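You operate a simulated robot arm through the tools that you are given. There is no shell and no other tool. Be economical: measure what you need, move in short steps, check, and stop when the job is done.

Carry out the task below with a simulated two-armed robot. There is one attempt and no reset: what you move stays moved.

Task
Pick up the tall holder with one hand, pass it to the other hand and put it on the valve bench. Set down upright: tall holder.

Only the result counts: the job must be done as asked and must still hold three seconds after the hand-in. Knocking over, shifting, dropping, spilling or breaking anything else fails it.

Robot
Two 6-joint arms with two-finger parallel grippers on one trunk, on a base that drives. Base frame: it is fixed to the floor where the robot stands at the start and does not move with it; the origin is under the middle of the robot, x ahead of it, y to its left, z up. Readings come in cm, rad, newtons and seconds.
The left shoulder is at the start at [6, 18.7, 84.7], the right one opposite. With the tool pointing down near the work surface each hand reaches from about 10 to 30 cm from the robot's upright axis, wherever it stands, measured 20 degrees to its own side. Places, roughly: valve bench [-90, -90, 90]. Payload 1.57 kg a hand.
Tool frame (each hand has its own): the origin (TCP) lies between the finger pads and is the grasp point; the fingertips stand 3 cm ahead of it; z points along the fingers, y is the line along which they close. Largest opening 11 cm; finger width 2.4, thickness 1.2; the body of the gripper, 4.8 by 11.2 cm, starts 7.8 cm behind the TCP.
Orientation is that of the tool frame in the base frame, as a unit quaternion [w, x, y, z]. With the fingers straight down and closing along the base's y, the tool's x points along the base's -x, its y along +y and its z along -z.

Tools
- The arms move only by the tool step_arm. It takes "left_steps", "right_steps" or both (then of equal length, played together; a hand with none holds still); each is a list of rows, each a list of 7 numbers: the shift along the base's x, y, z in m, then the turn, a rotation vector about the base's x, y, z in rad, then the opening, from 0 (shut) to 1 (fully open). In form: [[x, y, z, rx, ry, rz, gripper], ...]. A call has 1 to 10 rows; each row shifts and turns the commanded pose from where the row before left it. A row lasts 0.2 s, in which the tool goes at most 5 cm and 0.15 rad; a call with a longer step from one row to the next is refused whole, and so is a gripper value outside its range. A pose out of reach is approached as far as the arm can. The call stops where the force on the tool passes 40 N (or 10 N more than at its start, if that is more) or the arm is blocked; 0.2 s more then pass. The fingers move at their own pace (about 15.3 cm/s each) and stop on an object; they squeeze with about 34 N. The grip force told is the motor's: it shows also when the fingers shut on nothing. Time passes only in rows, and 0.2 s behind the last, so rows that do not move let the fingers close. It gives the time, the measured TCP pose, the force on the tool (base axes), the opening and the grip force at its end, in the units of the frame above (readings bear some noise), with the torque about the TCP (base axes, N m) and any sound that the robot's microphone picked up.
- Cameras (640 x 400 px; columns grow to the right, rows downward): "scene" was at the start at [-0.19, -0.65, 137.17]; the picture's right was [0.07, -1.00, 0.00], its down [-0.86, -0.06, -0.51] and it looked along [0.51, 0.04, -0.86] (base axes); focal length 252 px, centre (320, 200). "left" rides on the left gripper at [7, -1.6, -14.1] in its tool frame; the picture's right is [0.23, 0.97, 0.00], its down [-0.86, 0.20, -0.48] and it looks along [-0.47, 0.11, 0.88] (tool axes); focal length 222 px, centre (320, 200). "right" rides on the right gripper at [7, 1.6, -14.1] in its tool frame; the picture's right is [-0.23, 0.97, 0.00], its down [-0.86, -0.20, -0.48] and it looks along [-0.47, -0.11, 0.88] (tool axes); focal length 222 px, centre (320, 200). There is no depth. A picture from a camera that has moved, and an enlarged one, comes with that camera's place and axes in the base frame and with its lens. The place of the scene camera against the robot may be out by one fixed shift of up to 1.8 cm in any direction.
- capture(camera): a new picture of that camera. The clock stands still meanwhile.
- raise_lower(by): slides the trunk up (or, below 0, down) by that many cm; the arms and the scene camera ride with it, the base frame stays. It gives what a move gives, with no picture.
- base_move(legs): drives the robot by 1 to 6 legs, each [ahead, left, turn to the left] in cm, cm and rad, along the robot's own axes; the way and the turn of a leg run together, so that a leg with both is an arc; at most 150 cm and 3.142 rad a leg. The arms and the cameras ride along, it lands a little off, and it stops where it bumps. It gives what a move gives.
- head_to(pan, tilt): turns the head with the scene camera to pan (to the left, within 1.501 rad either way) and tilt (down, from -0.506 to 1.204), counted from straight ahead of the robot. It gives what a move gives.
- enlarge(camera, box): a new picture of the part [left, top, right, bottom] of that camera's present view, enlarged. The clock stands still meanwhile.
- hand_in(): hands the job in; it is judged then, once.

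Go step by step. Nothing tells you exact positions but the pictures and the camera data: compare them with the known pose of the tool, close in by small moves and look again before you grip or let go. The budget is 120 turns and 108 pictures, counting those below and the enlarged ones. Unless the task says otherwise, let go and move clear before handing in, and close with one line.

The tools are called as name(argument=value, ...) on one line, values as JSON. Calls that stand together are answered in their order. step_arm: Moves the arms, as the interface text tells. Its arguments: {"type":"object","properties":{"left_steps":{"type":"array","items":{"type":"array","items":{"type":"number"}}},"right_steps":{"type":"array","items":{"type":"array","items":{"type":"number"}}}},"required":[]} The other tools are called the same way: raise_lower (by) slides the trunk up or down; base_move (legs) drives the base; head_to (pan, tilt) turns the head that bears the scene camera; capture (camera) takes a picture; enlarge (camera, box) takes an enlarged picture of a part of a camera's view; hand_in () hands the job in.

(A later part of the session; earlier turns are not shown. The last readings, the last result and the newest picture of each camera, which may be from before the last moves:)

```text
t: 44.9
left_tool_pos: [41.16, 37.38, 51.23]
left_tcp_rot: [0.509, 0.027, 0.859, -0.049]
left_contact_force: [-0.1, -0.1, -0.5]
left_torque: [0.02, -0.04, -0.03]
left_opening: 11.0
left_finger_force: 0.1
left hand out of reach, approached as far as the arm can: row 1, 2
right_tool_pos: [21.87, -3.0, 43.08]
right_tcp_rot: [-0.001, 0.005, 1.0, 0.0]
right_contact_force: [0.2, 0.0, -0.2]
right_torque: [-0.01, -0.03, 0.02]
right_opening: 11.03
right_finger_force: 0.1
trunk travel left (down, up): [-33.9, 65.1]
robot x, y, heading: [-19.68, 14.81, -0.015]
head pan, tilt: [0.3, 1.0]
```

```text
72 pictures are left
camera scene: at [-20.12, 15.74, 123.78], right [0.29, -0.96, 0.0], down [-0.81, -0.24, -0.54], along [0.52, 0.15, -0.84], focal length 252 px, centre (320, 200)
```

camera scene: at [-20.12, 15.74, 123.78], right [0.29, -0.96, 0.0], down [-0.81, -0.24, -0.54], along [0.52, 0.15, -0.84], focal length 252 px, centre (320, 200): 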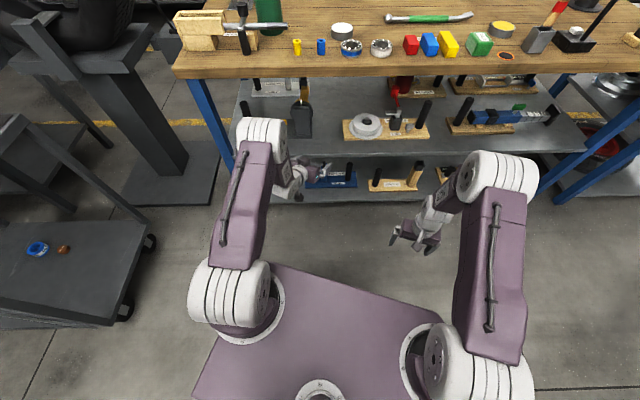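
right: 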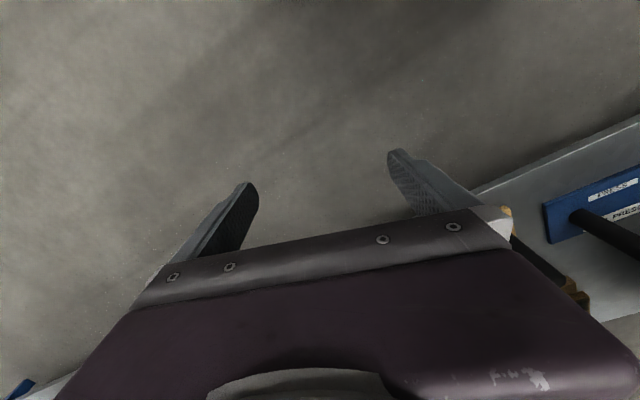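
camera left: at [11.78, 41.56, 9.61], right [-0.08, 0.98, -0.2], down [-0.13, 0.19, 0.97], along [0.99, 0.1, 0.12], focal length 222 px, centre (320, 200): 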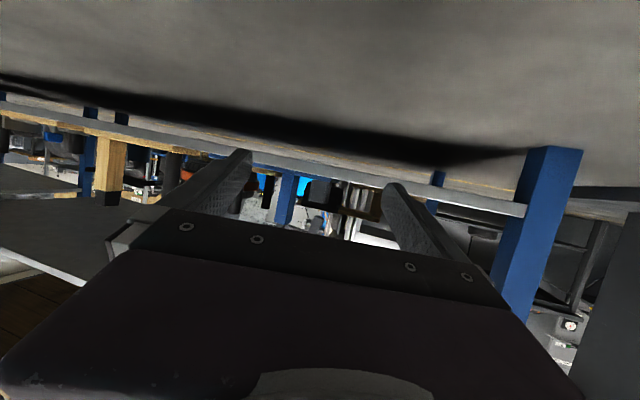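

Good: the left tool now pitches about 30° below level with the elbow high. I'll lift the right hand a little, lower the trunk by 31 cm and step right so the hand faces the holder.

step_arm(right_steps=[[-0.01, 0, 0.03, 0, 0, 0, 1], [-0.01, 0, 0.03, 0, 0, 0, 1], [-0.01, 0, 0.03, 0, 0, 0, 1], [-0.01, 0, 0.03, 0, 0, 0, 1]])

raise_lower(by=-31)

base_move(legs=[[0, -27.5, 0]])

head_to(pan=0.2, tilt=0.7)

capture(camera="scene")

capture(camera="left")

```text
t: 45.9
left_tool_pos: [41.05, 37.34, 51.2]
left_tcp_rot: [0.508, 0.026, 0.86, -0.048]
left_contact_force: [0.0, 0.1, -0.1]
left_torque: [0.01, -0.01, -0.02]
left_opening: 11.01
left_finger_force: 0.1
right_tool_pos: [17.68, -3.11, 54.8]
right_tcp_rot: [0.0, 0.004, 1.0, 0.0]
right_contact_force: [-0.4, 0.0, 0.1]
right_torque: [0.03, 0.0, 0.0]
right_opening: 11.02
right_finger_force: 0.0
trunk travel left (down, up): [-33.9, 65.1]
robot x, y, heading: [-19.78, 15.06, -0.015]
head pan, tilt: [0.3, 1.0]
```

```text
t: 49.0
left_tool_pos: [41.04, 37.31, 20.35]
left_tcp_rot: [0.508, 0.027, 0.86, -0.049]
left_contact_force: [0.8, -0.7, -0.3]
left_torque: [0.02, 0.0, -0.01]
left_opening: 11.0
left_finger_force: 0.0
right_tool_pos: [17.89, -3.1, 23.84]
right_tcp_rot: [-0.001, 0.004, 1.0, 0.0]
right_contact_force: [-0.3, 0.7, 0.1]
right_torque: [0.02, 0.04, 0.03]
right_opening: 11.01
right_finger_force: 0.1
trunk travel left (down, up): [-2.9, 96.1]
robot x, y, heading: [-19.88, 14.87, -0.011]
head pan, tilt: [0.3, 1.0]
```

```text
t: 50.9
left_tool_pos: [40.81, 9.85, 20.25]
left_tcp_rot: [0.508, 0.026, 0.859, -0.048]
left_contact_force: [-0.3, -0.3, 0.7]
left_torque: [0.0, 0.01, 0.01]
left_opening: 11.0
left_finger_force: 0.0
right_tool_pos: [17.46, -30.53, 23.85]
right_tcp_rot: [-0.001, 0.005, 1.0, 0.0]
right_contact_force: [0.5, -0.2, 0.5]
right_torque: [-0.03, 0.03, 0.0]
right_opening: 10.99
right_finger_force: 0.0
trunk travel left (down, up): [-2.9, 96.1]
robot x, y, heading: [-19.82, -12.36, -0.01]
head pan, tilt: [0.3, 1.0]
```

```text
t: 51.7
left_tool_pos: [40.86, 9.81, 20.35]
left_tcp_rot: [0.507, 0.027, 0.86, -0.049]
left_contact_force: [-0.1, -0.3, -0.1]
left_torque: [0.0, 0.01, 0.01]
left_opening: 10.99
left_finger_force: 0.1
right_tool_pos: [17.42, -30.43, 23.8]
right_tcp_rot: [-0.001, 0.005, 1.0, 0.0]
right_contact_force: [0.2, 0.0, -0.1]
right_torque: [0.0, 0.0, 0.03]
right_opening: 10.99
right_finger_force: 0.0
trunk travel left (down, up): [-2.9, 96.1]
robot x, y, heading: [-20.23, -12.96, -0.012]
head pan, tilt: [0.201, 0.7]
```

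```text
71 pictures are left
camera scene: at [-18.74, -11.99, 95.11], right [0.19, -0.98, 0.0], down [-0.63, -0.12, -0.76], along [0.75, 0.14, -0.64], focal length 252 px, centre (320, 200)
```

scene: 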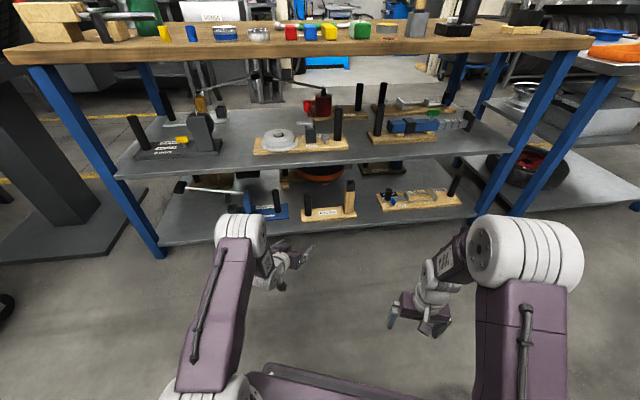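

```text
70 pictures are left
camera left: at [25.02, 9.58, 21.0], right [-0.02, 0.97, -0.25], down [0.02, 0.25, 0.97], along [1.0, 0.01, -0.02], focal length 222 px, centre (320, 200)
```

left: 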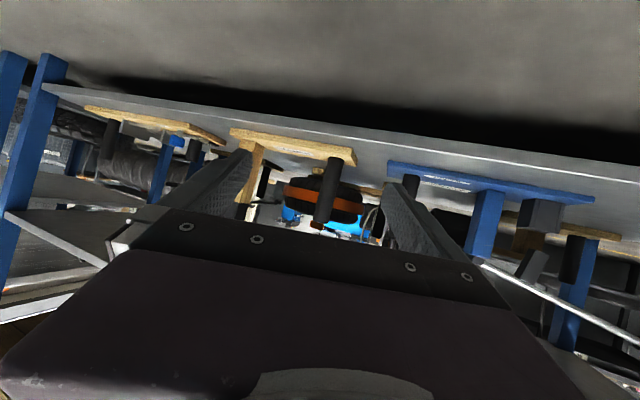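

The left camera shows the post between the fingers, at about y 11.8, z 13–25. I'll drive 14 ahead and 2 left and look again.

base_move(legs=[[14, 2, 0]])

capture(camera="left")

capture(camera="scene")

```text
t: 53.1
left_tool_pos: [55.1, 11.86, 20.28]
left_tcp_rot: [0.508, 0.026, 0.86, -0.048]
left_contact_force: [-0.4, -0.2, -0.3]
left_torque: [-0.01, 0.0, 0.03]
left_opening: 10.99
left_finger_force: 0.1
right_tool_pos: [31.76, -28.6, 23.81]
right_tcp_rot: [0.0, 0.004, 1.0, -0.001]
right_contact_force: [0.9, -0.1, -0.3]
right_torque: [0.0, -0.02, -0.01]
right_opening: 11.02
right_finger_force: 0.1
trunk travel left (down, up): [-2.9, 96.1]
robot x, y, heading: [-6.08, -10.66, -0.007]
head pan, tilt: [0.201, 0.7]
```

```text
69 pictures are left
camera left: at [39.28, 11.48, 21.01], right [-0.02, 0.97, -0.25], down [0.02, 0.25, 0.97], along [1.0, 0.01, -0.02], focal length 222 px, centre (320, 200)
```

left: 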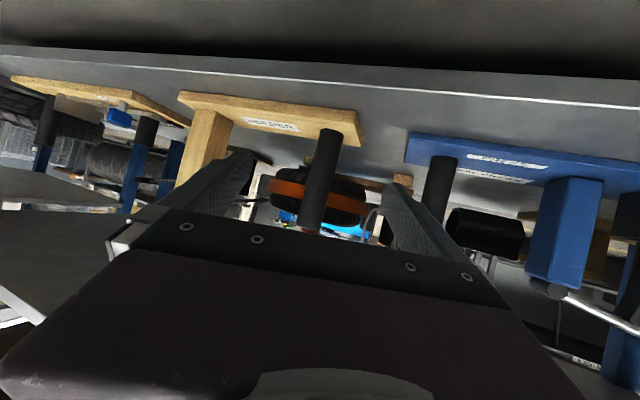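

```text
68 pictures are left
camera scene: at [-4.45, -10.16, 95.12], right [0.19, -0.98, 0.0], down [-0.63, -0.12, -0.76], along [0.75, 0.15, -0.64], focal length 252 px, centre (320, 200)
```

scene: 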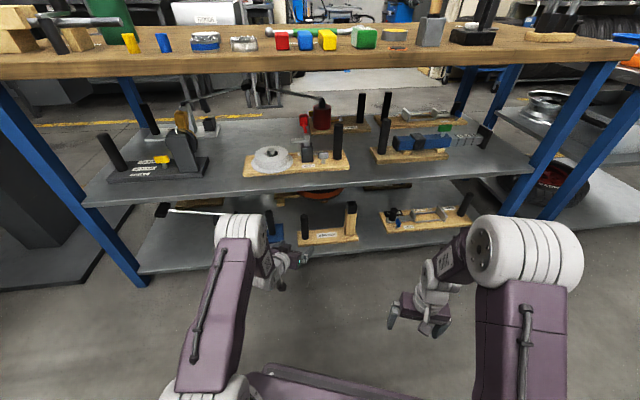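

The post is at about [65.5, 12.2], z 13–24. I'll drive forward the remaining distance nearly fully and lower 1 cm.

raise_lower(by=-1)

base_move(legs=[[8, 0.3, 0]])

capture(camera="left")

capture(camera="scene")

```text
t: 53.7
left_tool_pos: [55.15, 11.84, 19.26]
left_tcp_rot: [0.508, 0.027, 0.86, -0.049]
left_contact_force: [-0.4, -0.2, -0.2]
left_torque: [-0.01, -0.02, 0.01]
left_opening: 11.0
left_finger_force: 0.0
right_tool_pos: [31.69, -28.62, 22.87]
right_tcp_rot: [-0.001, 0.004, 1.0, -0.001]
right_contact_force: [-0.6, -0.1, 0.2]
right_torque: [-0.01, 0.01, -0.01]
right_opening: 11.03
right_finger_force: 0.0
trunk travel left (down, up): [-1.9, 97.1]
robot x, y, heading: [-6.03, -10.67, -0.009]
head pan, tilt: [0.201, 0.7]
```

```text
t: 54.7
left_tool_pos: [63.19, 11.91, 19.15]
left_tcp_rot: [0.507, 0.027, 0.86, -0.049]
left_contact_force: [0.2, -1.1, 0.2]
left_torque: [-0.04, -0.01, -0.04]
left_opening: 11.0
left_finger_force: 0.1
right_tool_pos: [39.76, -28.37, 22.88]
right_tcp_rot: [-0.001, 0.005, 1.0, 0.0]
right_contact_force: [-0.6, -0.3, -0.2]
right_torque: [0.0, 0.0, -0.01]
right_opening: 11.01
right_finger_force: 0.0
trunk travel left (down, up): [-1.9, 97.1]
robot x, y, heading: [1.98, -10.25, -0.009]
head pan, tilt: [0.201, 0.7]
```

```text
67 pictures are left
camera left: at [47.24, 11.64, 20.01], right [-0.02, 0.97, -0.25], down [0.02, 0.25, 0.97], along [1.0, 0.01, -0.02], focal length 222 px, centre (320, 200)
```

left: 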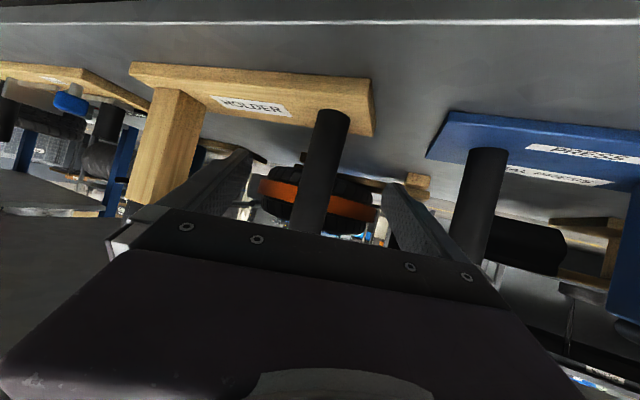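

```text
66 pictures are left
camera scene: at [3.48, -9.94, 94.12], right [0.19, -0.98, 0.0], down [-0.63, -0.12, -0.76], along [0.75, 0.14, -0.64], focal length 252 px, centre (320, 200)
```

scene: 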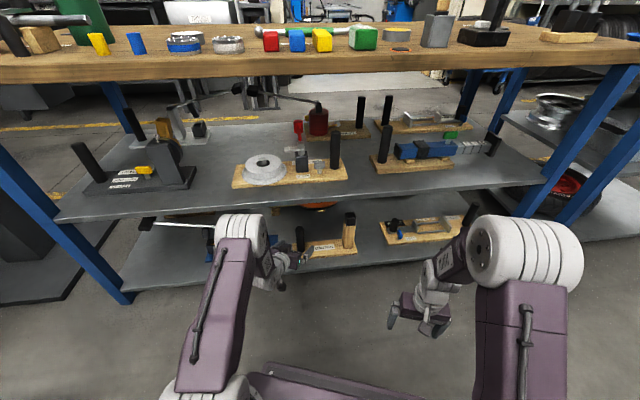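

The post sits between the fingers; 2.3 cm more forward puts it at the grasp point. Then I close.

base_move(legs=[[2.3, 0, 0]])

capture(camera="left")

```text
t: 55.5
left_tool_pos: [65.43, 11.93, 19.23]
left_tcp_rot: [0.508, 0.027, 0.86, -0.048]
left_contact_force: [1.0, 0.2, 0.3]
left_torque: [0.03, -0.03, 0.0]
left_opening: 11.0
left_finger_force: 0.1
right_tool_pos: [42.03, -28.5, 22.83]
right_tcp_rot: [0.0, 0.006, 1.0, 0.0]
right_contact_force: [0.4, 0.2, -1.3]
right_torque: [0.02, 0.01, 0.0]
right_opening: 10.99
right_finger_force: 0.2
trunk travel left (down, up): [-1.9, 97.1]
robot x, y, heading: [4.41, -10.59, -0.016]
head pan, tilt: [0.201, 0.7]
```

```text
65 pictures are left
camera left: at [49.52, 11.62, 20.01], right [-0.02, 0.97, -0.25], down [0.02, 0.25, 0.97], along [1.0, 0.01, -0.02], focal length 222 px, centre (320, 200)
```

left: 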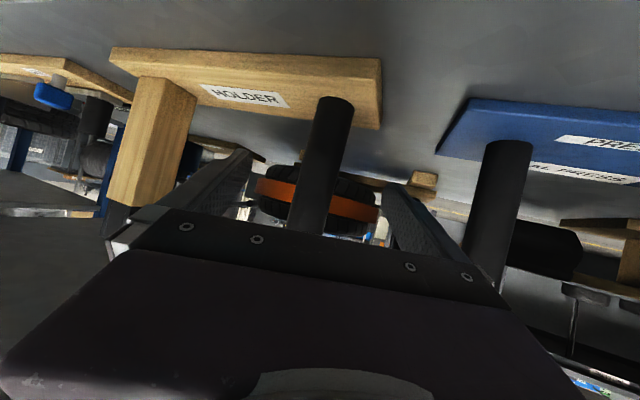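

Now close the left gripper.

step_arm(left_steps=[[0, 0, 0, 0, 0, 0, 0.5], [0, 0, 0, 0, 0, 0, 0], [0, 0, 0, 0, 0, 0, 0], [0, 0, 0, 0, 0, 0, 0]])

capture(camera="left")

```text
t: 56.5
left_tool_pos: [65.31, 11.97, 19.19]
left_tcp_rot: [0.507, 0.027, 0.86, -0.049]
left_contact_force: [-0.1, -2.1, 0.1]
left_torque: [0.2, -0.06, -0.05]
left_opening: 3.17
left_finger_force: 34.1
right_tool_pos: [41.98, -28.48, 22.78]
right_tcp_rot: [-0.002, 0.005, 1.0, -0.001]
right_contact_force: [0.4, -0.1, 0.4]
right_torque: [0.05, 0.02, 0.02]
right_opening: 10.99
right_finger_force: 0.1
trunk travel left (down, up): [-1.9, 97.1]
robot x, y, heading: [4.26, -10.85, -0.012]
head pan, tilt: [0.201, 0.7]
```

```text
64 pictures are left
camera left: at [49.53, 11.61, 20.0], right [-0.02, 0.97, -0.25], down [0.02, 0.25, 0.97], along [1.0, 0.01, -0.02], focal length 222 px, centre (320, 200)
```

left: 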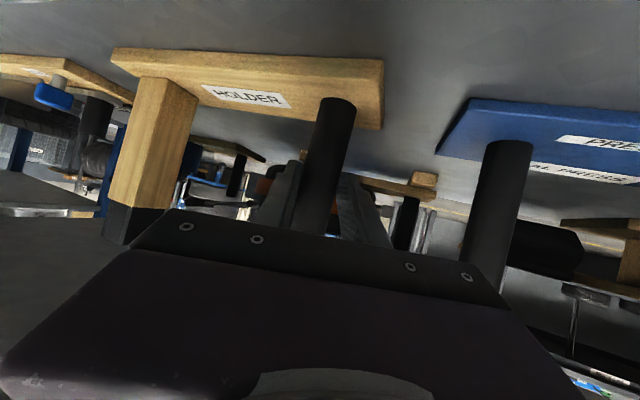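

Gripped at 3.2 cm. Lift by 1.5 cm with the trunk and check for sag.

raise_lower(by=1.5)

capture(camera="left")

enlarge(camera="scene", box=[240, 190, 400, 290])

```text
t: 57.1
left_tool_pos: [65.36, 11.99, 20.57]
left_tcp_rot: [0.506, 0.027, 0.86, -0.049]
left_contact_force: [-0.2, 0.0, -5.7]
left_torque: [0.6, 0.35, -0.01]
left_opening: 3.14
left_finger_force: 33.8
right_tool_pos: [41.91, -28.38, 24.24]
right_tcp_rot: [-0.001, 0.006, 1.0, 0.0]
right_contact_force: [-0.4, 0.3, 0.8]
right_torque: [-0.03, 0.01, 0.0]
right_opening: 10.99
right_finger_force: 0.0
trunk travel left (down, up): [-3.4, 95.6]
robot x, y, heading: [4.34, -10.32, -0.014]
head pan, tilt: [0.201, 0.7]
```

```text
63 pictures are left
camera left: at [49.5, 11.63, 21.44], right [-0.02, 0.97, -0.25], down [0.02, 0.25, 0.97], along [1.0, 0.01, -0.02], focal length 222 px, centre (320, 200)
```

left: 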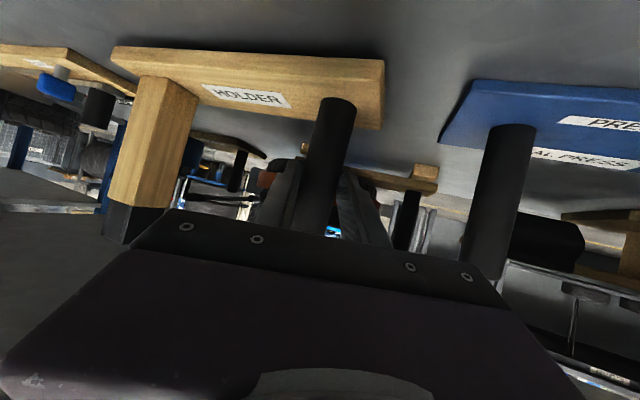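

```text
4.00 times, centred on (320, 240) of scene
camera zoom: at [5.86, -9.96, 95.61], right [0.19, -0.98, 0.0], down [-0.63, -0.12, -0.76], along [0.75, 0.14, -0.64], focal length 1010 px, centre (320, 40)
```

zoom: 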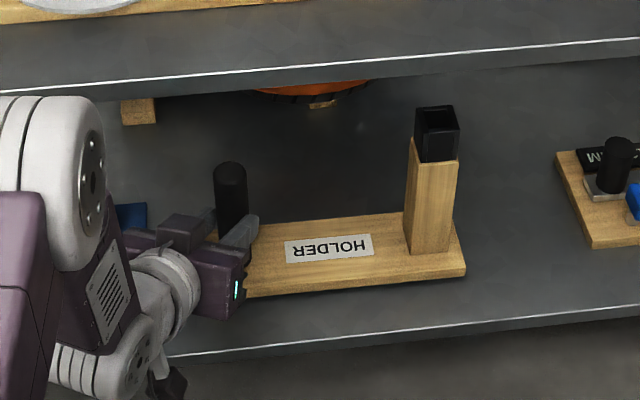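

The holder lifts level (about 0.58 kg). I'll raise 1 cm more and back straight out.

raise_lower(by=1)

base_move(legs=[[-35, 0, 0]])

capture(camera="scene")

```text
t: 57.7
left_tool_pos: [65.36, 11.92, 21.78]
left_tcp_rot: [0.507, 0.027, 0.86, -0.048]
left_contact_force: [0.7, -0.2, -4.9]
left_torque: [0.6, 0.35, -0.01]
left_opening: 3.12
left_finger_force: 34.0
right_tool_pos: [41.9, -28.41, 25.24]
right_tcp_rot: [-0.001, 0.005, 1.0, 0.0]
right_contact_force: [-0.7, 0.4, 0.0]
right_torque: [0.01, 0.02, -0.02]
right_opening: 11.01
right_finger_force: 0.2
trunk travel left (down, up): [-4.4, 94.6]
robot x, y, heading: [4.1, -10.77, -0.008]
head pan, tilt: [0.201, 0.7]
```

```text
t: 60.0
left_tool_pos: [30.05, 12.51, 21.64]
left_tcp_rot: [0.507, 0.026, 0.86, -0.048]
left_contact_force: [0.2, -1.0, -5.5]
left_torque: [0.57, 0.33, -0.01]
left_opening: 3.15
left_finger_force: 33.8
right_tool_pos: [6.84, -27.96, 25.31]
right_tcp_rot: [0.0, 0.004, 1.0, 0.0]
right_contact_force: [0.2, -0.2, 0.0]
right_torque: [0.01, 0.01, -0.02]
right_opening: 10.98
right_finger_force: 0.0
trunk travel left (down, up): [-4.4, 94.6]
robot x, y, heading: [-30.71, -10.37, -0.002]
head pan, tilt: [0.201, 0.7]
```

```text
61 pictures are left
camera scene: at [-29.38, -9.63, 96.61], right [0.19, -0.98, 0.0], down [-0.63, -0.12, -0.76], along [0.75, 0.15, -0.64], focal length 252 px, centre (320, 200)
```

scene: 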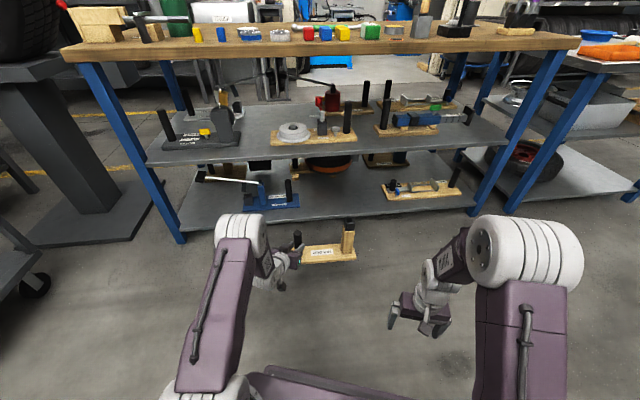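

Out cleanly. For the handover the right hand will take the column from above. I'll zoom to locate the column relative to the left hand.

enlarge(camera="scene", box=[250, 205, 370, 280])

enlarge(camera="scene", box=[380, 220, 480, 340])

capture(camera="left")

capture(camera="right")

```text
5.33 times, centred on (310, 242) of scene
camera zoom: at [-29.38, -9.63, 96.61], right [0.19, -0.98, 0.0], down [-0.63, -0.12, -0.76], along [0.75, 0.15, -0.64], focal length 1347 px, centre (373, -27)
```

zoom: 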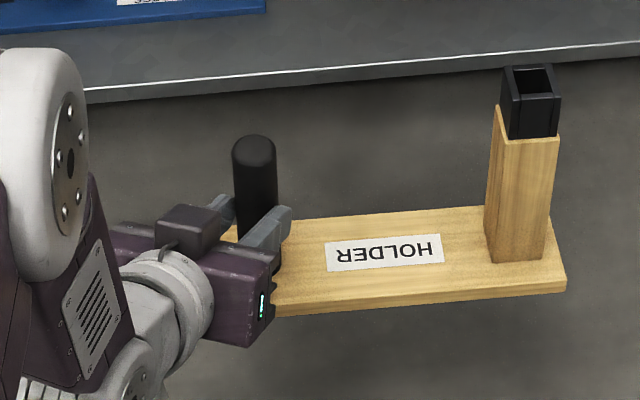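

```text
3.33 times, centred on (430, 280) of scene
camera zoom: at [-29.38, -9.63, 96.61], right [0.19, -0.98, 0.0], down [-0.63, -0.12, -0.76], along [0.75, 0.15, -0.64], focal length 842 px, centre (-47, -67)
```

zoom: 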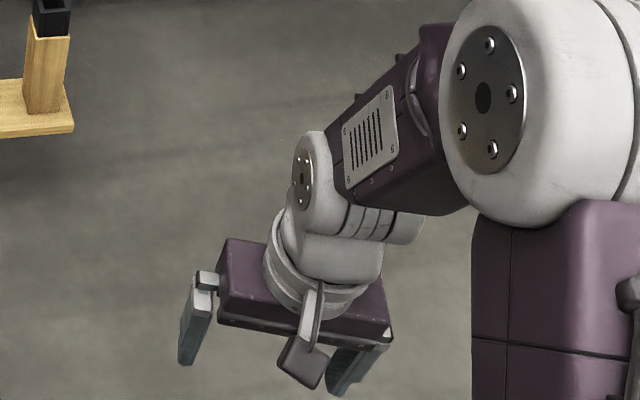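

```text
58 pictures are left
camera left: at [14.23, 12.11, 22.46], right [-0.02, 0.97, -0.25], down [0.02, 0.25, 0.97], along [1.0, 0.02, -0.02], focal length 222 px, centre (320, 200)
```

left: 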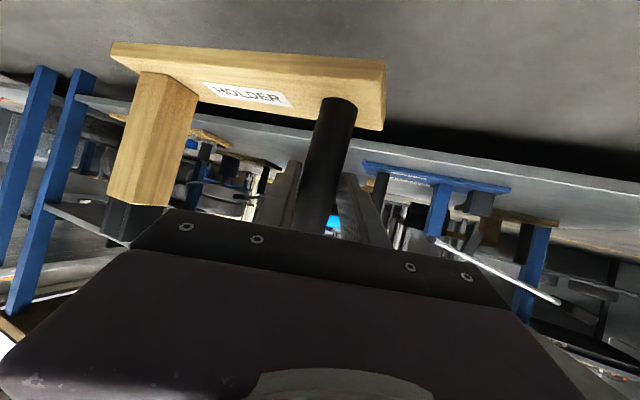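

```text
57 pictures are left
camera right: at [-0.06, -26.37, 39.43], right [0.23, 0.97, 0.0], down [0.85, -0.21, 0.48], along [0.46, -0.11, -0.88], focal length 222 px, centre (320, 200)
```

right: 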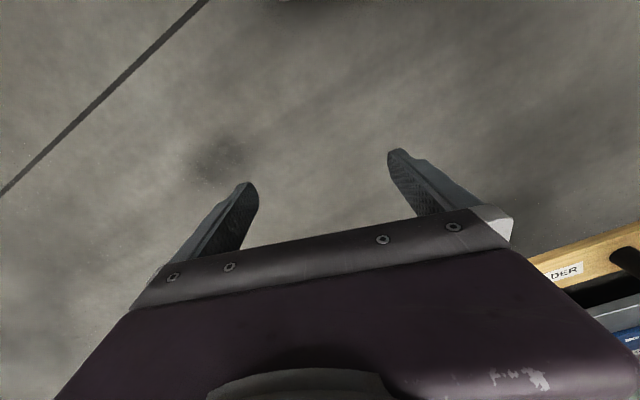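

Column estimated at about 4–5 cm ahead and 17 cm right of the post. I'll raise the trunk for floor clearance, then pitch the right hand forward the same way as the left, keeping it clear on its own side.

raise_lower(by=30)

step_arm(right_steps=[[0.03, 0, 0, 0, 0, 0, 1], [0.03, 0, 0, 0, 0, 0, 1], [0.03, 0, 0, 0, 0, 0, 1], [0.03, 0, 0, 0, 0, 0, 1], [0.01, 0, 0, 0, -0.15, 0, 1], [0.01, 0, 0, 0, -0.15, 0, 1], [0.01, 0, 0, 0, -0.15, 0, 1]])

```text
t: 63.0
left_tool_pos: [30.09, 12.48, 51.65]
left_tcp_rot: [0.507, 0.026, 0.86, -0.049]
left_contact_force: [0.4, 0.4, -5.0]
left_torque: [0.63, 0.34, 0.01]
left_opening: 3.15
left_finger_force: 33.9
right_tool_pos: [6.88, -28.0, 55.24]
right_tcp_rot: [-0.002, 0.003, 1.0, 0.0]
right_contact_force: [1.0, -1.3, 0.3]
right_torque: [-0.01, 0.01, -0.01]
right_opening: 10.98
right_finger_force: 0.1
trunk travel left (down, up): [-34.4, 64.6]
robot x, y, heading: [-30.85, -10.3, -0.003]
head pan, tilt: [0.201, 0.7]
```

```text
t: 64.6
left_tool_pos: [30.12, 12.45, 51.57]
left_tcp_rot: [0.507, 0.025, 0.86, -0.047]
left_contact_force: [0.0, 0.2, -5.8]
left_torque: [0.58, 0.38, 0.01]
left_opening: 3.16
left_finger_force: 34.2
right_tool_pos: [21.71, -27.73, 55.2]
right_tcp_rot: [0.209, 0.002, 0.978, 0.006]
right_contact_force: [-0.1, -0.4, 0.2]
right_torque: [-0.01, 0.02, 0.01]
right_opening: 10.98
right_finger_force: 0.0
right hand out of reach, approached as far as the arm can: row 7
trunk travel left (down, up): [-34.4, 64.6]
robot x, y, heading: [-30.75, -10.0, -0.006]
head pan, tilt: [0.201, 0.7]
```

Tracking well. I'll pitch further with more forward travel per row.

step_arm(right_steps=[[0.02, 0, 0, 0, -0.1, 0, 1], [0.02, 0, 0, 0, -0.1, 0, 1], [0.02, 0, 0, 0, -0.1, 0, 1], [0.02, 0, -0.01, 0, -0.1, 0, 1], [0.02, 0, -0.01, 0, -0.1, 0, 1], [0, 0, 0, 0, 0, 0, 1]])

capture(camera="right")

capture(camera="scene")

```text
t: 66.0
left_tool_pos: [30.07, 12.52, 51.75]
left_tcp_rot: [0.507, 0.025, 0.86, -0.048]
left_contact_force: [0.3, -0.2, -5.0]
left_torque: [0.55, 0.33, -0.02]
left_opening: 3.16
left_finger_force: 33.9
right_tool_pos: [31.79, -27.51, 53.32]
right_tcp_rot: [0.458, 0.003, 0.889, 0.0]
right_contact_force: [-0.1, 0.4, -0.9]
right_torque: [0.01, 0.0, 0.0]
right_opening: 11.01
right_finger_force: 0.1
trunk travel left (down, up): [-34.4, 64.6]
robot x, y, heading: [-31.01, -10.1, -0.006]
head pan, tilt: [0.201, 0.7]
```

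```text
56 pictures are left
camera right: at [16.16, -26.02, 55.83], right [0.14, 0.97, 0.19], down [0.11, -0.21, 0.97], along [0.98, -0.11, -0.13], focal length 222 px, centre (320, 200)
```

right: 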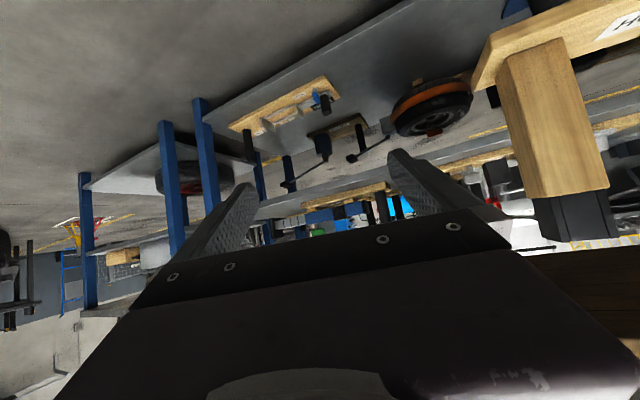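

```text
55 pictures are left
camera scene: at [-29.37, -9.62, 126.61], right [0.19, -0.98, 0.0], down [-0.63, -0.12, -0.76], along [0.75, 0.15, -0.64], focal length 252 px, centre (320, 200)
```

scene: 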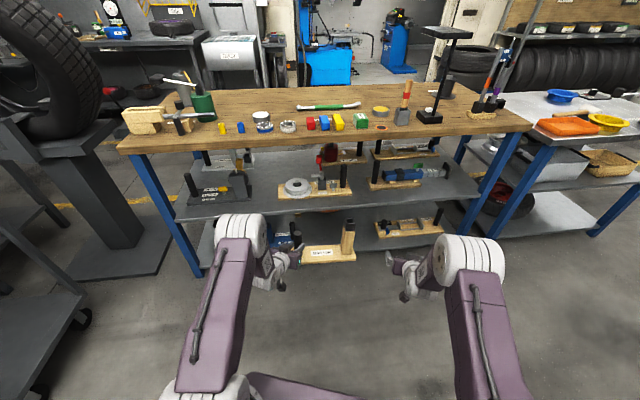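

Triangulating both wrist cameras puts the column at about [37.5, -6.4], its faces turned about 19°, wood from z 45 to 57. I'll bring the right hand to a standoff 10 cm short, turned 0.33 rad.

step_arm(right_steps=[[-0.007, 0.03, 0, 0, 0, 0.055, 1], [-0.007, 0.03, 0, 0, 0, 0.055, 1], [-0.007, 0.03, 0, 0, 0, 0.055, 1], [-0.007, 0.03, 0, 0, 0, 0.055, 1], [-0.007, 0.03, 0, 0, 0, 0.055, 1], [-0.006, 0.028, 0, 0, 0, 0.055, 1]])

capture(camera="right")

enlarge(camera="scene", box=[240, 200, 440, 320])

```text
t: 67.4
left_tool_pos: [30.11, 12.47, 51.61]
left_tcp_rot: [0.506, 0.025, 0.861, -0.048]
left_contact_force: [0.2, 0.0, -5.5]
left_torque: [0.6, 0.31, 0.0]
left_opening: 3.16
left_finger_force: 33.9
right_tool_pos: [27.71, -9.91, 53.41]
right_tcp_rot: [0.45, -0.143, 0.878, 0.076]
right_contact_force: [-0.1, -0.2, 0.7]
right_torque: [0.0, 0.02, 0.01]
right_opening: 10.99
right_finger_force: 0.0
trunk travel left (down, up): [-34.4, 64.6]
robot x, y, heading: [-30.88, -10.03, -0.009]
head pan, tilt: [0.201, 0.7]
```

```text
54 pictures are left
camera right: at [12.43, -13.41, 55.95], right [-0.19, 0.96, 0.19], down [0.17, -0.16, 0.97], along [0.97, 0.21, -0.13], focal length 222 px, centre (320, 200)
```

right: 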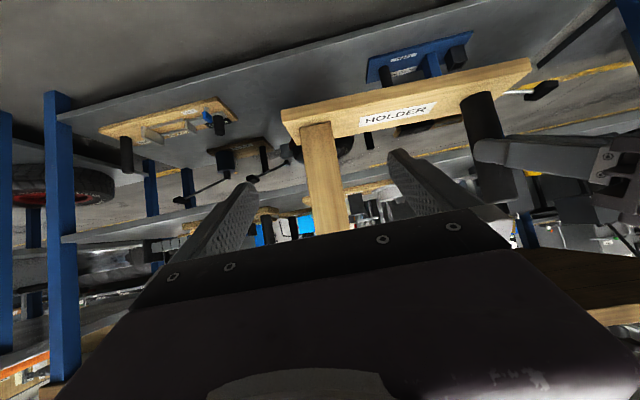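

```text
3.20 times, centred on (340, 260) of scene
camera zoom: at [-29.36, -9.6, 126.61], right [0.19, -0.98, 0.0], down [-0.63, -0.12, -0.76], along [0.75, 0.15, -0.64], focal length 808 px, centre (256, 8)
```

zoom: 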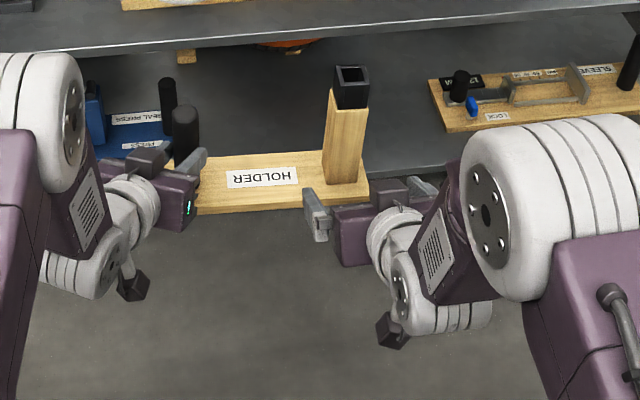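

Well aligned, the column sits straight ahead of the right fingers. I'll advance in steps and watch reach.

step_arm(right_steps=[[0.02, 0.0055, -0.002, 0, 0, 0, 1], [0.02, 0.0055, -0.002, 0, 0, 0, 1], [0.02, 0.006, -0.002, 0, 0, 0, 1], [0, 0, 0, 0, 0, 0, 1]])

capture(camera="right")

```text
t: 68.4
left_tool_pos: [30.14, 12.53, 51.64]
left_tcp_rot: [0.507, 0.025, 0.86, -0.048]
left_contact_force: [0.8, 0.1, -5.8]
left_torque: [0.58, 0.35, 0.0]
left_opening: 3.15
left_finger_force: 33.7
right_tool_pos: [33.78, -8.23, 52.58]
right_tcp_rot: [0.45, -0.143, 0.878, 0.076]
right_contact_force: [-0.8, 0.3, 0.0]
right_torque: [-0.01, 0.03, 0.0]
right_opening: 11.01
right_finger_force: 0.1
trunk travel left (down, up): [-34.4, 64.6]
robot x, y, heading: [-30.83, -10.34, -0.007]
head pan, tilt: [0.201, 0.7]
```

```text
52 pictures are left
camera right: at [18.49, -11.75, 55.18], right [-0.19, 0.96, 0.19], down [0.17, -0.16, 0.97], along [0.97, 0.21, -0.13], focal length 222 px, centre (320, 200)
```

right: 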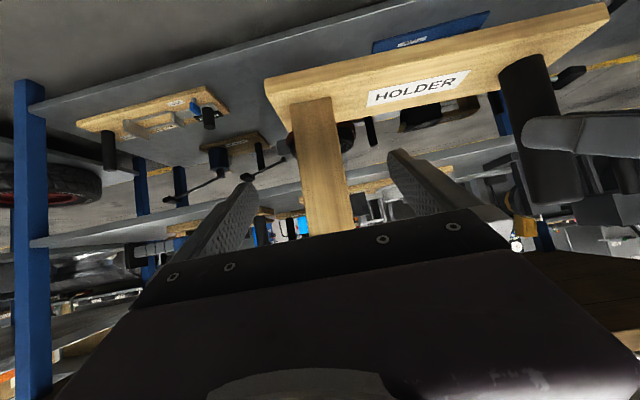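

Still tracking. Two more steps of about 2 cm put the column at the grasp point.

step_arm(right_steps=[[0.02, 0.006, 0, 0, 0, 0, 1], [0.018, 0.006, 0, 0, 0, 0, 1], [0, 0, 0, 0, 0, 0, 1]])

capture(camera="right")

enlarge(camera="scene", box=[260, 200, 440, 310])

```text
t: 69.2
left_tool_pos: [30.04, 12.38, 51.7]
left_tcp_rot: [0.507, 0.025, 0.86, -0.047]
left_contact_force: [0.1, -0.3, -4.9]
left_torque: [0.59, 0.35, 0.03]
left_opening: 3.14
left_finger_force: 34.0
right_tool_pos: [37.55, -7.13, 52.66]
right_tcp_rot: [0.45, -0.143, 0.878, 0.076]
right_contact_force: [-1.0, 0.2, -0.3]
right_torque: [0.02, 0.0, -0.01]
right_opening: 11.01
right_finger_force: 0.0
trunk travel left (down, up): [-34.4, 64.6]
robot x, y, heading: [-30.86, -10.38, -0.005]
head pan, tilt: [0.201, 0.7]
```

```text
51 pictures are left
camera right: at [22.3, -10.62, 55.25], right [-0.19, 0.96, 0.19], down [0.17, -0.16, 0.97], along [0.97, 0.21, -0.13], focal length 222 px, centre (320, 200)
```

right: 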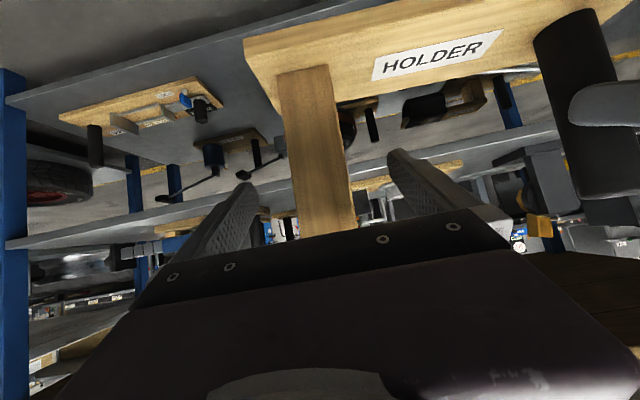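

```text
3.56 times, centred on (350, 255) of scene
camera zoom: at [-29.36, -9.62, 126.61], right [0.19, -0.98, 0.0], down [-0.63, -0.12, -0.76], along [0.75, 0.15, -0.64], focal length 898 px, centre (213, 4)
```

zoom: 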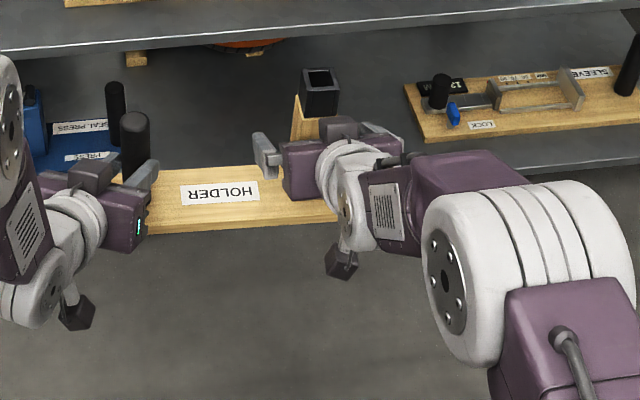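

Column centre is within about 0.4 cm of the right grasp point. I'll nudge and close the right gripper.

step_arm(right_steps=[[0, 0.0035, 0, 0, 0, 0, 1], [0, 0, 0, 0, 0, 0, 0.55], [0, 0, 0, 0, 0, 0, 0.3], [0, 0, 0, 0, 0, 0, 0], [0, 0, 0, 0, 0, 0, 0]])

capture(camera="right")

```text
t: 70.4
left_tool_pos: [30.09, 12.55, 51.56]
left_tcp_rot: [0.507, 0.025, 0.86, -0.048]
left_contact_force: [-6.8, 12.8, -5.5]
left_torque: [0.47, 0.07, 0.29]
left_opening: 3.14
left_finger_force: 33.3
right_tool_pos: [37.44, -6.84, 52.72]
right_tcp_rot: [0.45, -0.142, 0.879, 0.076]
right_contact_force: [7.2, -12.7, -0.2]
right_torque: [-0.02, 0.18, -0.85]
right_opening: 4.06
right_finger_force: 34.1
trunk travel left (down, up): [-34.4, 64.6]
robot x, y, heading: [-31.01, -10.26, -0.005]
head pan, tilt: [0.201, 0.7]
```

```text
49 pictures are left
camera right: at [22.26, -10.27, 55.32], right [-0.18, 0.96, 0.19], down [0.17, -0.16, 0.97], along [0.97, 0.21, -0.13], focal length 222 px, centre (320, 200)
```

right: 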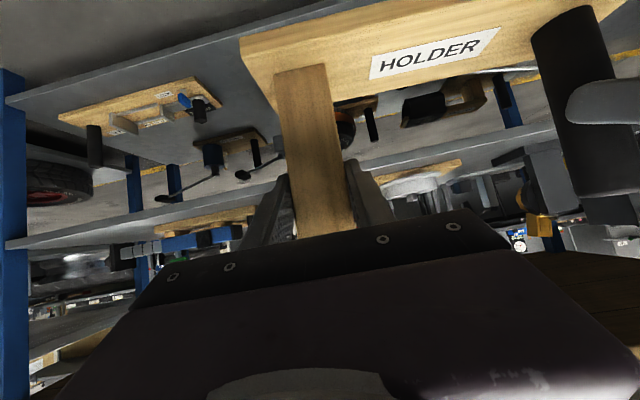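

The right hand has it (4.1 cm). I'll relax the slight internal load, then open the left hand.

step_arm(right_steps=[[0.0007, -0.0013, 0, 0, 0, -0.02, 0], [0, 0, 0, 0, 0, 0, 0]])

step_arm(left_steps=[[0, 0, 0, 0, 0, 0, 0.4], [0, 0, 0, 0, 0, 0, 0.7], [0, 0, 0, 0, 0, 0, 1], [0, 0, 0, 0, 0, 0, 1]])

capture(camera="right")

capture(camera="left")

```text
t: 71.0
left_tool_pos: [30.17, 12.52, 51.73]
left_tcp_rot: [0.507, 0.025, 0.86, -0.048]
left_contact_force: [2.5, 14.6, -12.5]
left_torque: [0.76, 0.41, 0.71]
left_opening: 3.16
left_finger_force: 33.9
right_tool_pos: [37.5, -6.72, 52.8]
right_tcp_rot: [0.45, -0.135, 0.88, 0.073]
right_contact_force: [-2.2, -14.9, 8.7]
right_torque: [1.13, 0.54, 0.8]
right_opening: 4.02
right_finger_force: 34.4
trunk travel left (down, up): [-34.4, 64.6]
robot x, y, heading: [-30.75, -10.39, -0.011]
head pan, tilt: [0.201, 0.7]
```

```text
t: 72.0
left_tool_pos: [30.2, 12.39, 51.73]
left_tcp_rot: [0.507, 0.025, 0.86, -0.047]
left_contact_force: [-0.5, -0.2, 0.4]
left_torque: [0.03, -0.03, -0.01]
left_opening: 11.01
left_finger_force: 0.0
right_tool_pos: [37.4, -6.86, 52.6]
right_tcp_rot: [0.45, -0.134, 0.88, 0.072]
right_contact_force: [0.4, -0.7, 0.6]
right_torque: [-0.4, 0.0, 0.0]
right_opening: 3.96
right_finger_force: 33.8
trunk travel left (down, up): [-34.4, 64.6]
robot x, y, heading: [-30.97, -10.09, -0.007]
head pan, tilt: [0.201, 0.7]
```

```text
48 pictures are left
camera right: at [22.22, -10.03, 55.29], right [-0.17, 0.97, 0.19], down [0.17, -0.16, 0.97], along [0.97, 0.19, -0.13], focal length 222 px, centre (320, 200)
```

right: 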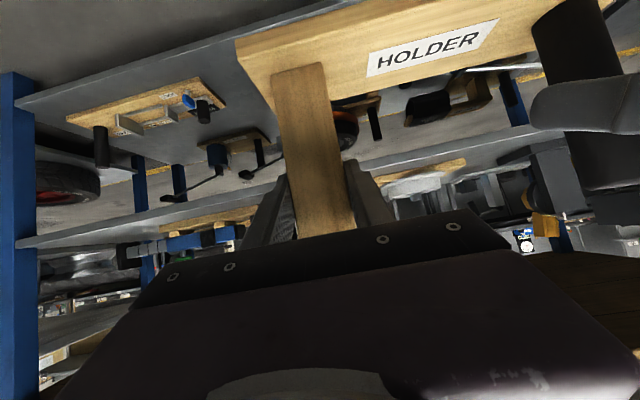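

```text
47 pictures are left
camera left: at [14.25, 12.11, 52.46], right [-0.02, 0.97, -0.25], down [0.02, 0.25, 0.97], along [1.0, 0.02, -0.02], focal length 222 px, centre (320, 200)
```

left: 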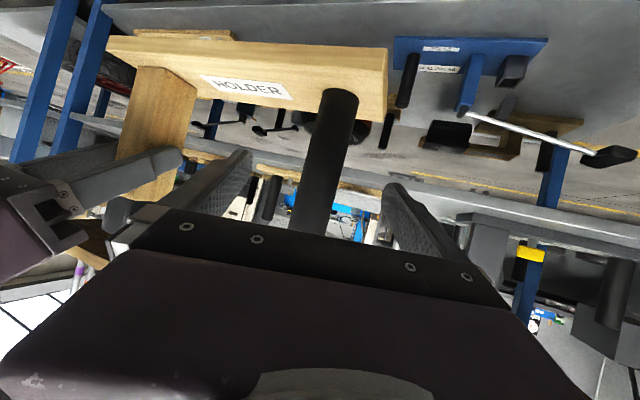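

The holder stays level in the right hand. I'll take the left hand off upward along the post.

step_arm(left_steps=[[0, 0, 0.02, 0, 0, 0, 1], [0, 0, 0.02, 0, 0, 0, 1], [0, 0, 0.02, 0, 0, 0, 1]])

capture(camera="left")

```text
t: 72.8
left_tool_pos: [29.99, 12.43, 57.72]
left_tcp_rot: [0.508, 0.025, 0.86, -0.048]
left_contact_force: [0.8, 0.5, -0.3]
left_torque: [-0.04, -0.02, -0.02]
left_opening: 11.01
left_finger_force: 0.0
right_tool_pos: [37.52, -6.82, 52.68]
right_tcp_rot: [0.451, -0.135, 0.879, 0.073]
right_contact_force: [-0.2, 0.0, 0.5]
right_torque: [-0.39, -0.05, 0.02]
right_opening: 3.99
right_finger_force: 34.6
trunk travel left (down, up): [-34.4, 64.6]
robot x, y, heading: [-30.95, -10.24, -0.011]
head pan, tilt: [0.201, 0.7]
```

```text
46 pictures are left
camera left: at [14.14, 12.12, 58.48], right [-0.02, 0.97, -0.25], down [0.02, 0.25, 0.97], along [1.0, 0.02, -0.02], focal length 222 px, centre (320, 200)
```

left: 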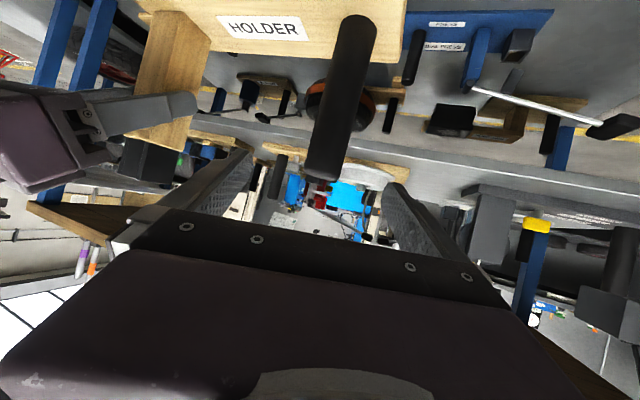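

Clear of the post soon; I'll go up further and then swing the left hand outward to its own side.

step_arm(left_steps=[[0, 0, 0.02, 0, 0, 0, 1], [0, 0, 0.02, 0, 0, 0, 1], [0, 0, 0.02, 0, 0, 0, 1], [0, 0.01, 0.02, 0, 0, 0, 1], [0, 0.03, 0, 0, 0.0, 0, 1], [-0.01, 0.03, 0, 0, 0.1, 0, 1], [-0.01, 0.03, 0, 0, 0.1, 0, 1], [-0.01, 0.03, 0, 0, 0.1, 0, 1]])

capture(camera="scene")

```text
t: 74.6
left_tool_pos: [27.06, 25.55, 65.62]
left_tcp_rot: [0.373, 0.017, 0.926, -0.051]
left_contact_force: [-0.6, 0.3, -0.3]
left_torque: [-0.05, 0.02, 0.05]
left_opening: 11.02
left_finger_force: 0.1
right_tool_pos: [37.57, -6.82, 52.68]
right_tcp_rot: [0.45, -0.134, 0.88, 0.071]
right_contact_force: [0.4, -0.1, 0.6]
right_torque: [-0.39, -0.07, 0.03]
right_opening: 3.95
right_finger_force: 33.9
trunk travel left (down, up): [-34.4, 64.6]
robot x, y, heading: [-31.02, -9.89, -0.004]
head pan, tilt: [0.201, 0.7]
```

```text
45 pictures are left
camera scene: at [-29.37, -9.59, 126.61], right [0.19, -0.98, 0.0], down [-0.63, -0.12, -0.76], along [0.75, 0.15, -0.64], focal length 252 px, centre (320, 200)
```

scene: 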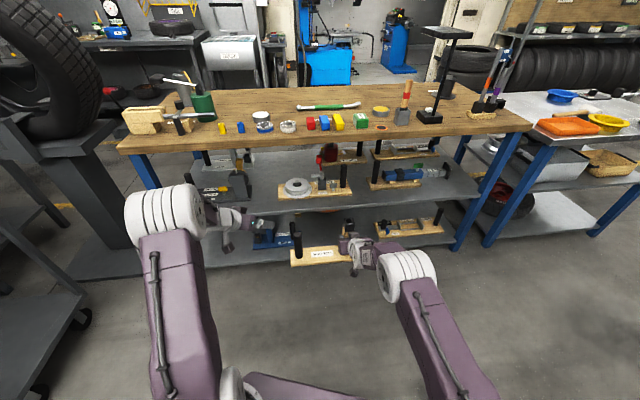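

Handover done. The valve bench's front edge runs from about [-71, -25] to [-47, -114], so I need to face heading about -2.88 from the aisle. First turn right 1.57 where it is clear, then drive diagonally into the aisle.

base_move(legs=[[0, 0, -1.57]])

head_to(pan=0.0, tilt=0.7)

capture(camera="scene")

```text
t: 78.8
left_tool_pos: [4.34, -68.31, 65.59]
left_tcp_rot: [0.228, 0.669, 0.641, -0.3]
left_contact_force: [0.2, 0.2, 0.5]
left_torque: [0.02, 0.0, 0.01]
left_opening: 11.01
left_finger_force: 0.1
right_tool_pos: [-27.87, -78.61, 52.67]
right_tcp_rot: [0.369, 0.529, 0.715, -0.269]
right_contact_force: [0.1, -0.3, 0.4]
right_torque: [-0.06, 0.41, -0.02]
right_opening: 3.98
right_finger_force: 34.5
trunk travel left (down, up): [-34.4, 64.6]
robot x, y, heading: [-30.89, -10.13, -1.584]
head pan, tilt: [0.201, 0.7]
```

```text
t: 79.6
left_tool_pos: [4.33, -68.3, 65.69]
left_tcp_rot: [0.228, 0.669, 0.64, -0.301]
left_contact_force: [0.0, 0.3, -0.3]
left_torque: [0.03, -0.02, 0.01]
left_opening: 11.0
left_finger_force: 0.0
right_tool_pos: [-27.91, -78.41, 52.78]
right_tcp_rot: [0.369, 0.529, 0.716, -0.269]
right_contact_force: [-0.1, -0.4, -0.7]
right_torque: [-0.1, 0.41, 0.01]
right_opening: 3.97
right_finger_force: 33.6
trunk travel left (down, up): [-34.4, 64.6]
robot x, y, heading: [-30.99, -10.1, -1.587]
head pan, tilt: [0.0, 0.7]
```

```text
44 pictures are left
camera scene: at [-31.79, -13.91, 126.61], right [-1.0, 0.01, 0.0], down [0.01, 0.64, -0.76], along [-0.01, -0.76, -0.64], focal length 252 px, centre (320, 200)
```

scene: 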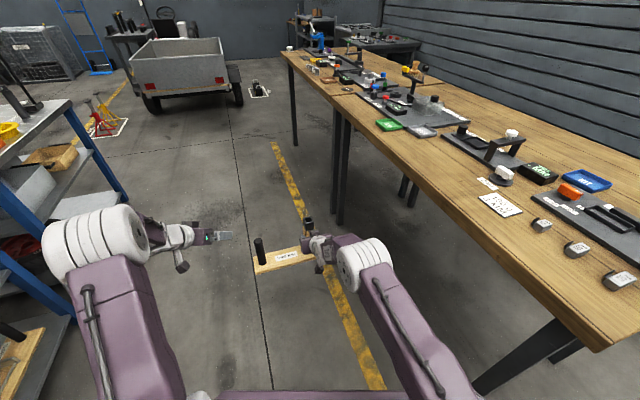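

The bench strip between the front edge, the trays and the card is free (board centre target about [-59.4, -75]). For the board to lie parallel to the edge the robot should face about -3.15. Drive into the aisle, then raise the trunk.

base_move(legs=[[52, 51, 0]])

raise_lower(by=60)

capture(camera="scene")

```text
t: 83.5
left_tool_pos: [54.8, -121.04, 65.57]
left_tcp_rot: [0.227, 0.668, 0.643, -0.299]
left_contact_force: [-0.1, 0.4, 0.3]
left_torque: [-0.02, 0.01, 0.0]
left_opening: 10.99
left_finger_force: 0.0
right_tool_pos: [22.48, -131.7, 52.73]
right_tcp_rot: [0.368, 0.528, 0.717, -0.268]
right_contact_force: [-0.1, 0.5, -0.3]
right_torque: [-0.04, 0.39, -0.01]
right_opening: 3.97
right_finger_force: 34.6
trunk travel left (down, up): [-34.4, 64.6]
robot x, y, heading: [19.1, -63.29, -1.579]
head pan, tilt: [0.0, 0.7]
```

```text
refused: 60 is not a number from -40 to 40
```

```text
43 pictures are left
camera scene: at [18.31, -66.99, 126.61], right [-1.0, 0.01, 0.0], down [0.01, 0.65, -0.76], along [-0.01, -0.76, -0.65], focal length 252 px, centre (320, 200)
```

scene: 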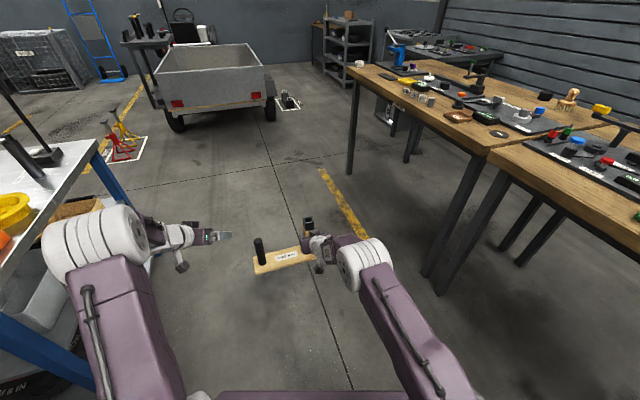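

The white table is close to the left elbow, so I'll shift 8 cm right before raising, then raise in two steps.

base_move(legs=[[0, -9, 0]])

raise_lower(by=30)

raise_lower(by=30)

capture(camera="scene")

```text
t: 84.6
left_tool_pos: [45.71, -120.98, 65.62]
left_tcp_rot: [0.228, 0.667, 0.643, -0.3]
left_contact_force: [0.3, -0.5, 0.3]
left_torque: [0.0, -0.04, 0.03]
left_opening: 10.97
left_finger_force: 0.3
right_tool_pos: [13.55, -131.45, 52.72]
right_tcp_rot: [0.369, 0.527, 0.717, -0.267]
right_contact_force: [0.4, 0.7, -0.4]
right_torque: [-0.07, 0.36, 0.03]
right_opening: 3.97
right_finger_force: 33.6
trunk travel left (down, up): [-34.4, 64.6]
robot x, y, heading: [10.31, -63.4, -1.576]
head pan, tilt: [0.0, 0.7]
```

```text
t: 87.6
left_tool_pos: [45.79, -121.07, 95.62]
left_tcp_rot: [0.228, 0.667, 0.643, -0.3]
left_contact_force: [0.4, -1.1, 0.4]
left_torque: [-0.02, -0.03, -0.01]
left_opening: 11.01
left_finger_force: 0.1
right_tool_pos: [13.48, -131.52, 82.66]
right_tcp_rot: [0.369, 0.527, 0.718, -0.267]
right_contact_force: [0.4, -0.6, -4.9]
right_torque: [-0.04, 0.4, 0.01]
right_opening: 3.99
right_finger_force: 34.1
trunk travel left (down, up): [-64.4, 34.6]
robot x, y, heading: [10.29, -63.27, -1.582]
head pan, tilt: [0.0, 0.7]
```

```text
t: 90.6
left_tool_pos: [45.72, -121.1, 125.7]
left_tcp_rot: [0.229, 0.667, 0.643, -0.3]
left_contact_force: [-0.2, -0.9, 0.5]
left_torque: [-0.03, -0.02, 0.04]
left_opening: 10.98
left_finger_force: 0.1
right_tool_pos: [13.59, -131.61, 112.69]
right_tcp_rot: [0.369, 0.526, 0.718, -0.267]
right_contact_force: [-0.4, -0.2, -4.9]
right_torque: [-0.06, 0.38, -0.03]
right_opening: 3.98
right_finger_force: 34.2
trunk travel left (down, up): [-94.4, 4.6]
robot x, y, heading: [10.12, -63.31, -1.581]
head pan, tilt: [0.0, 0.7]
```

```text
42 pictures are left
camera scene: at [9.28, -66.94, 186.61], right [-1.0, 0.01, 0.0], down [0.0, 0.64, -0.76], along [-0.01, -0.76, -0.64], focal length 252 px, centre (320, 200)
```

scene: 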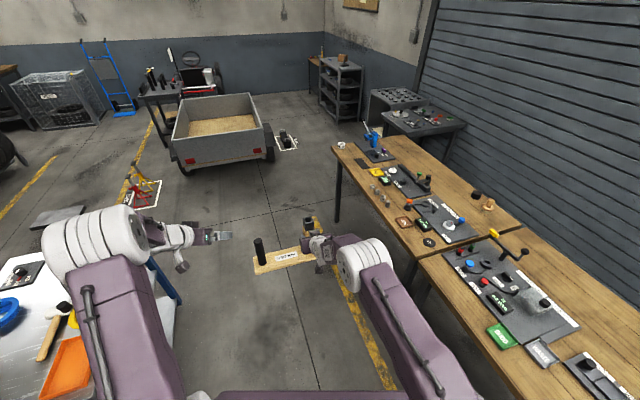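

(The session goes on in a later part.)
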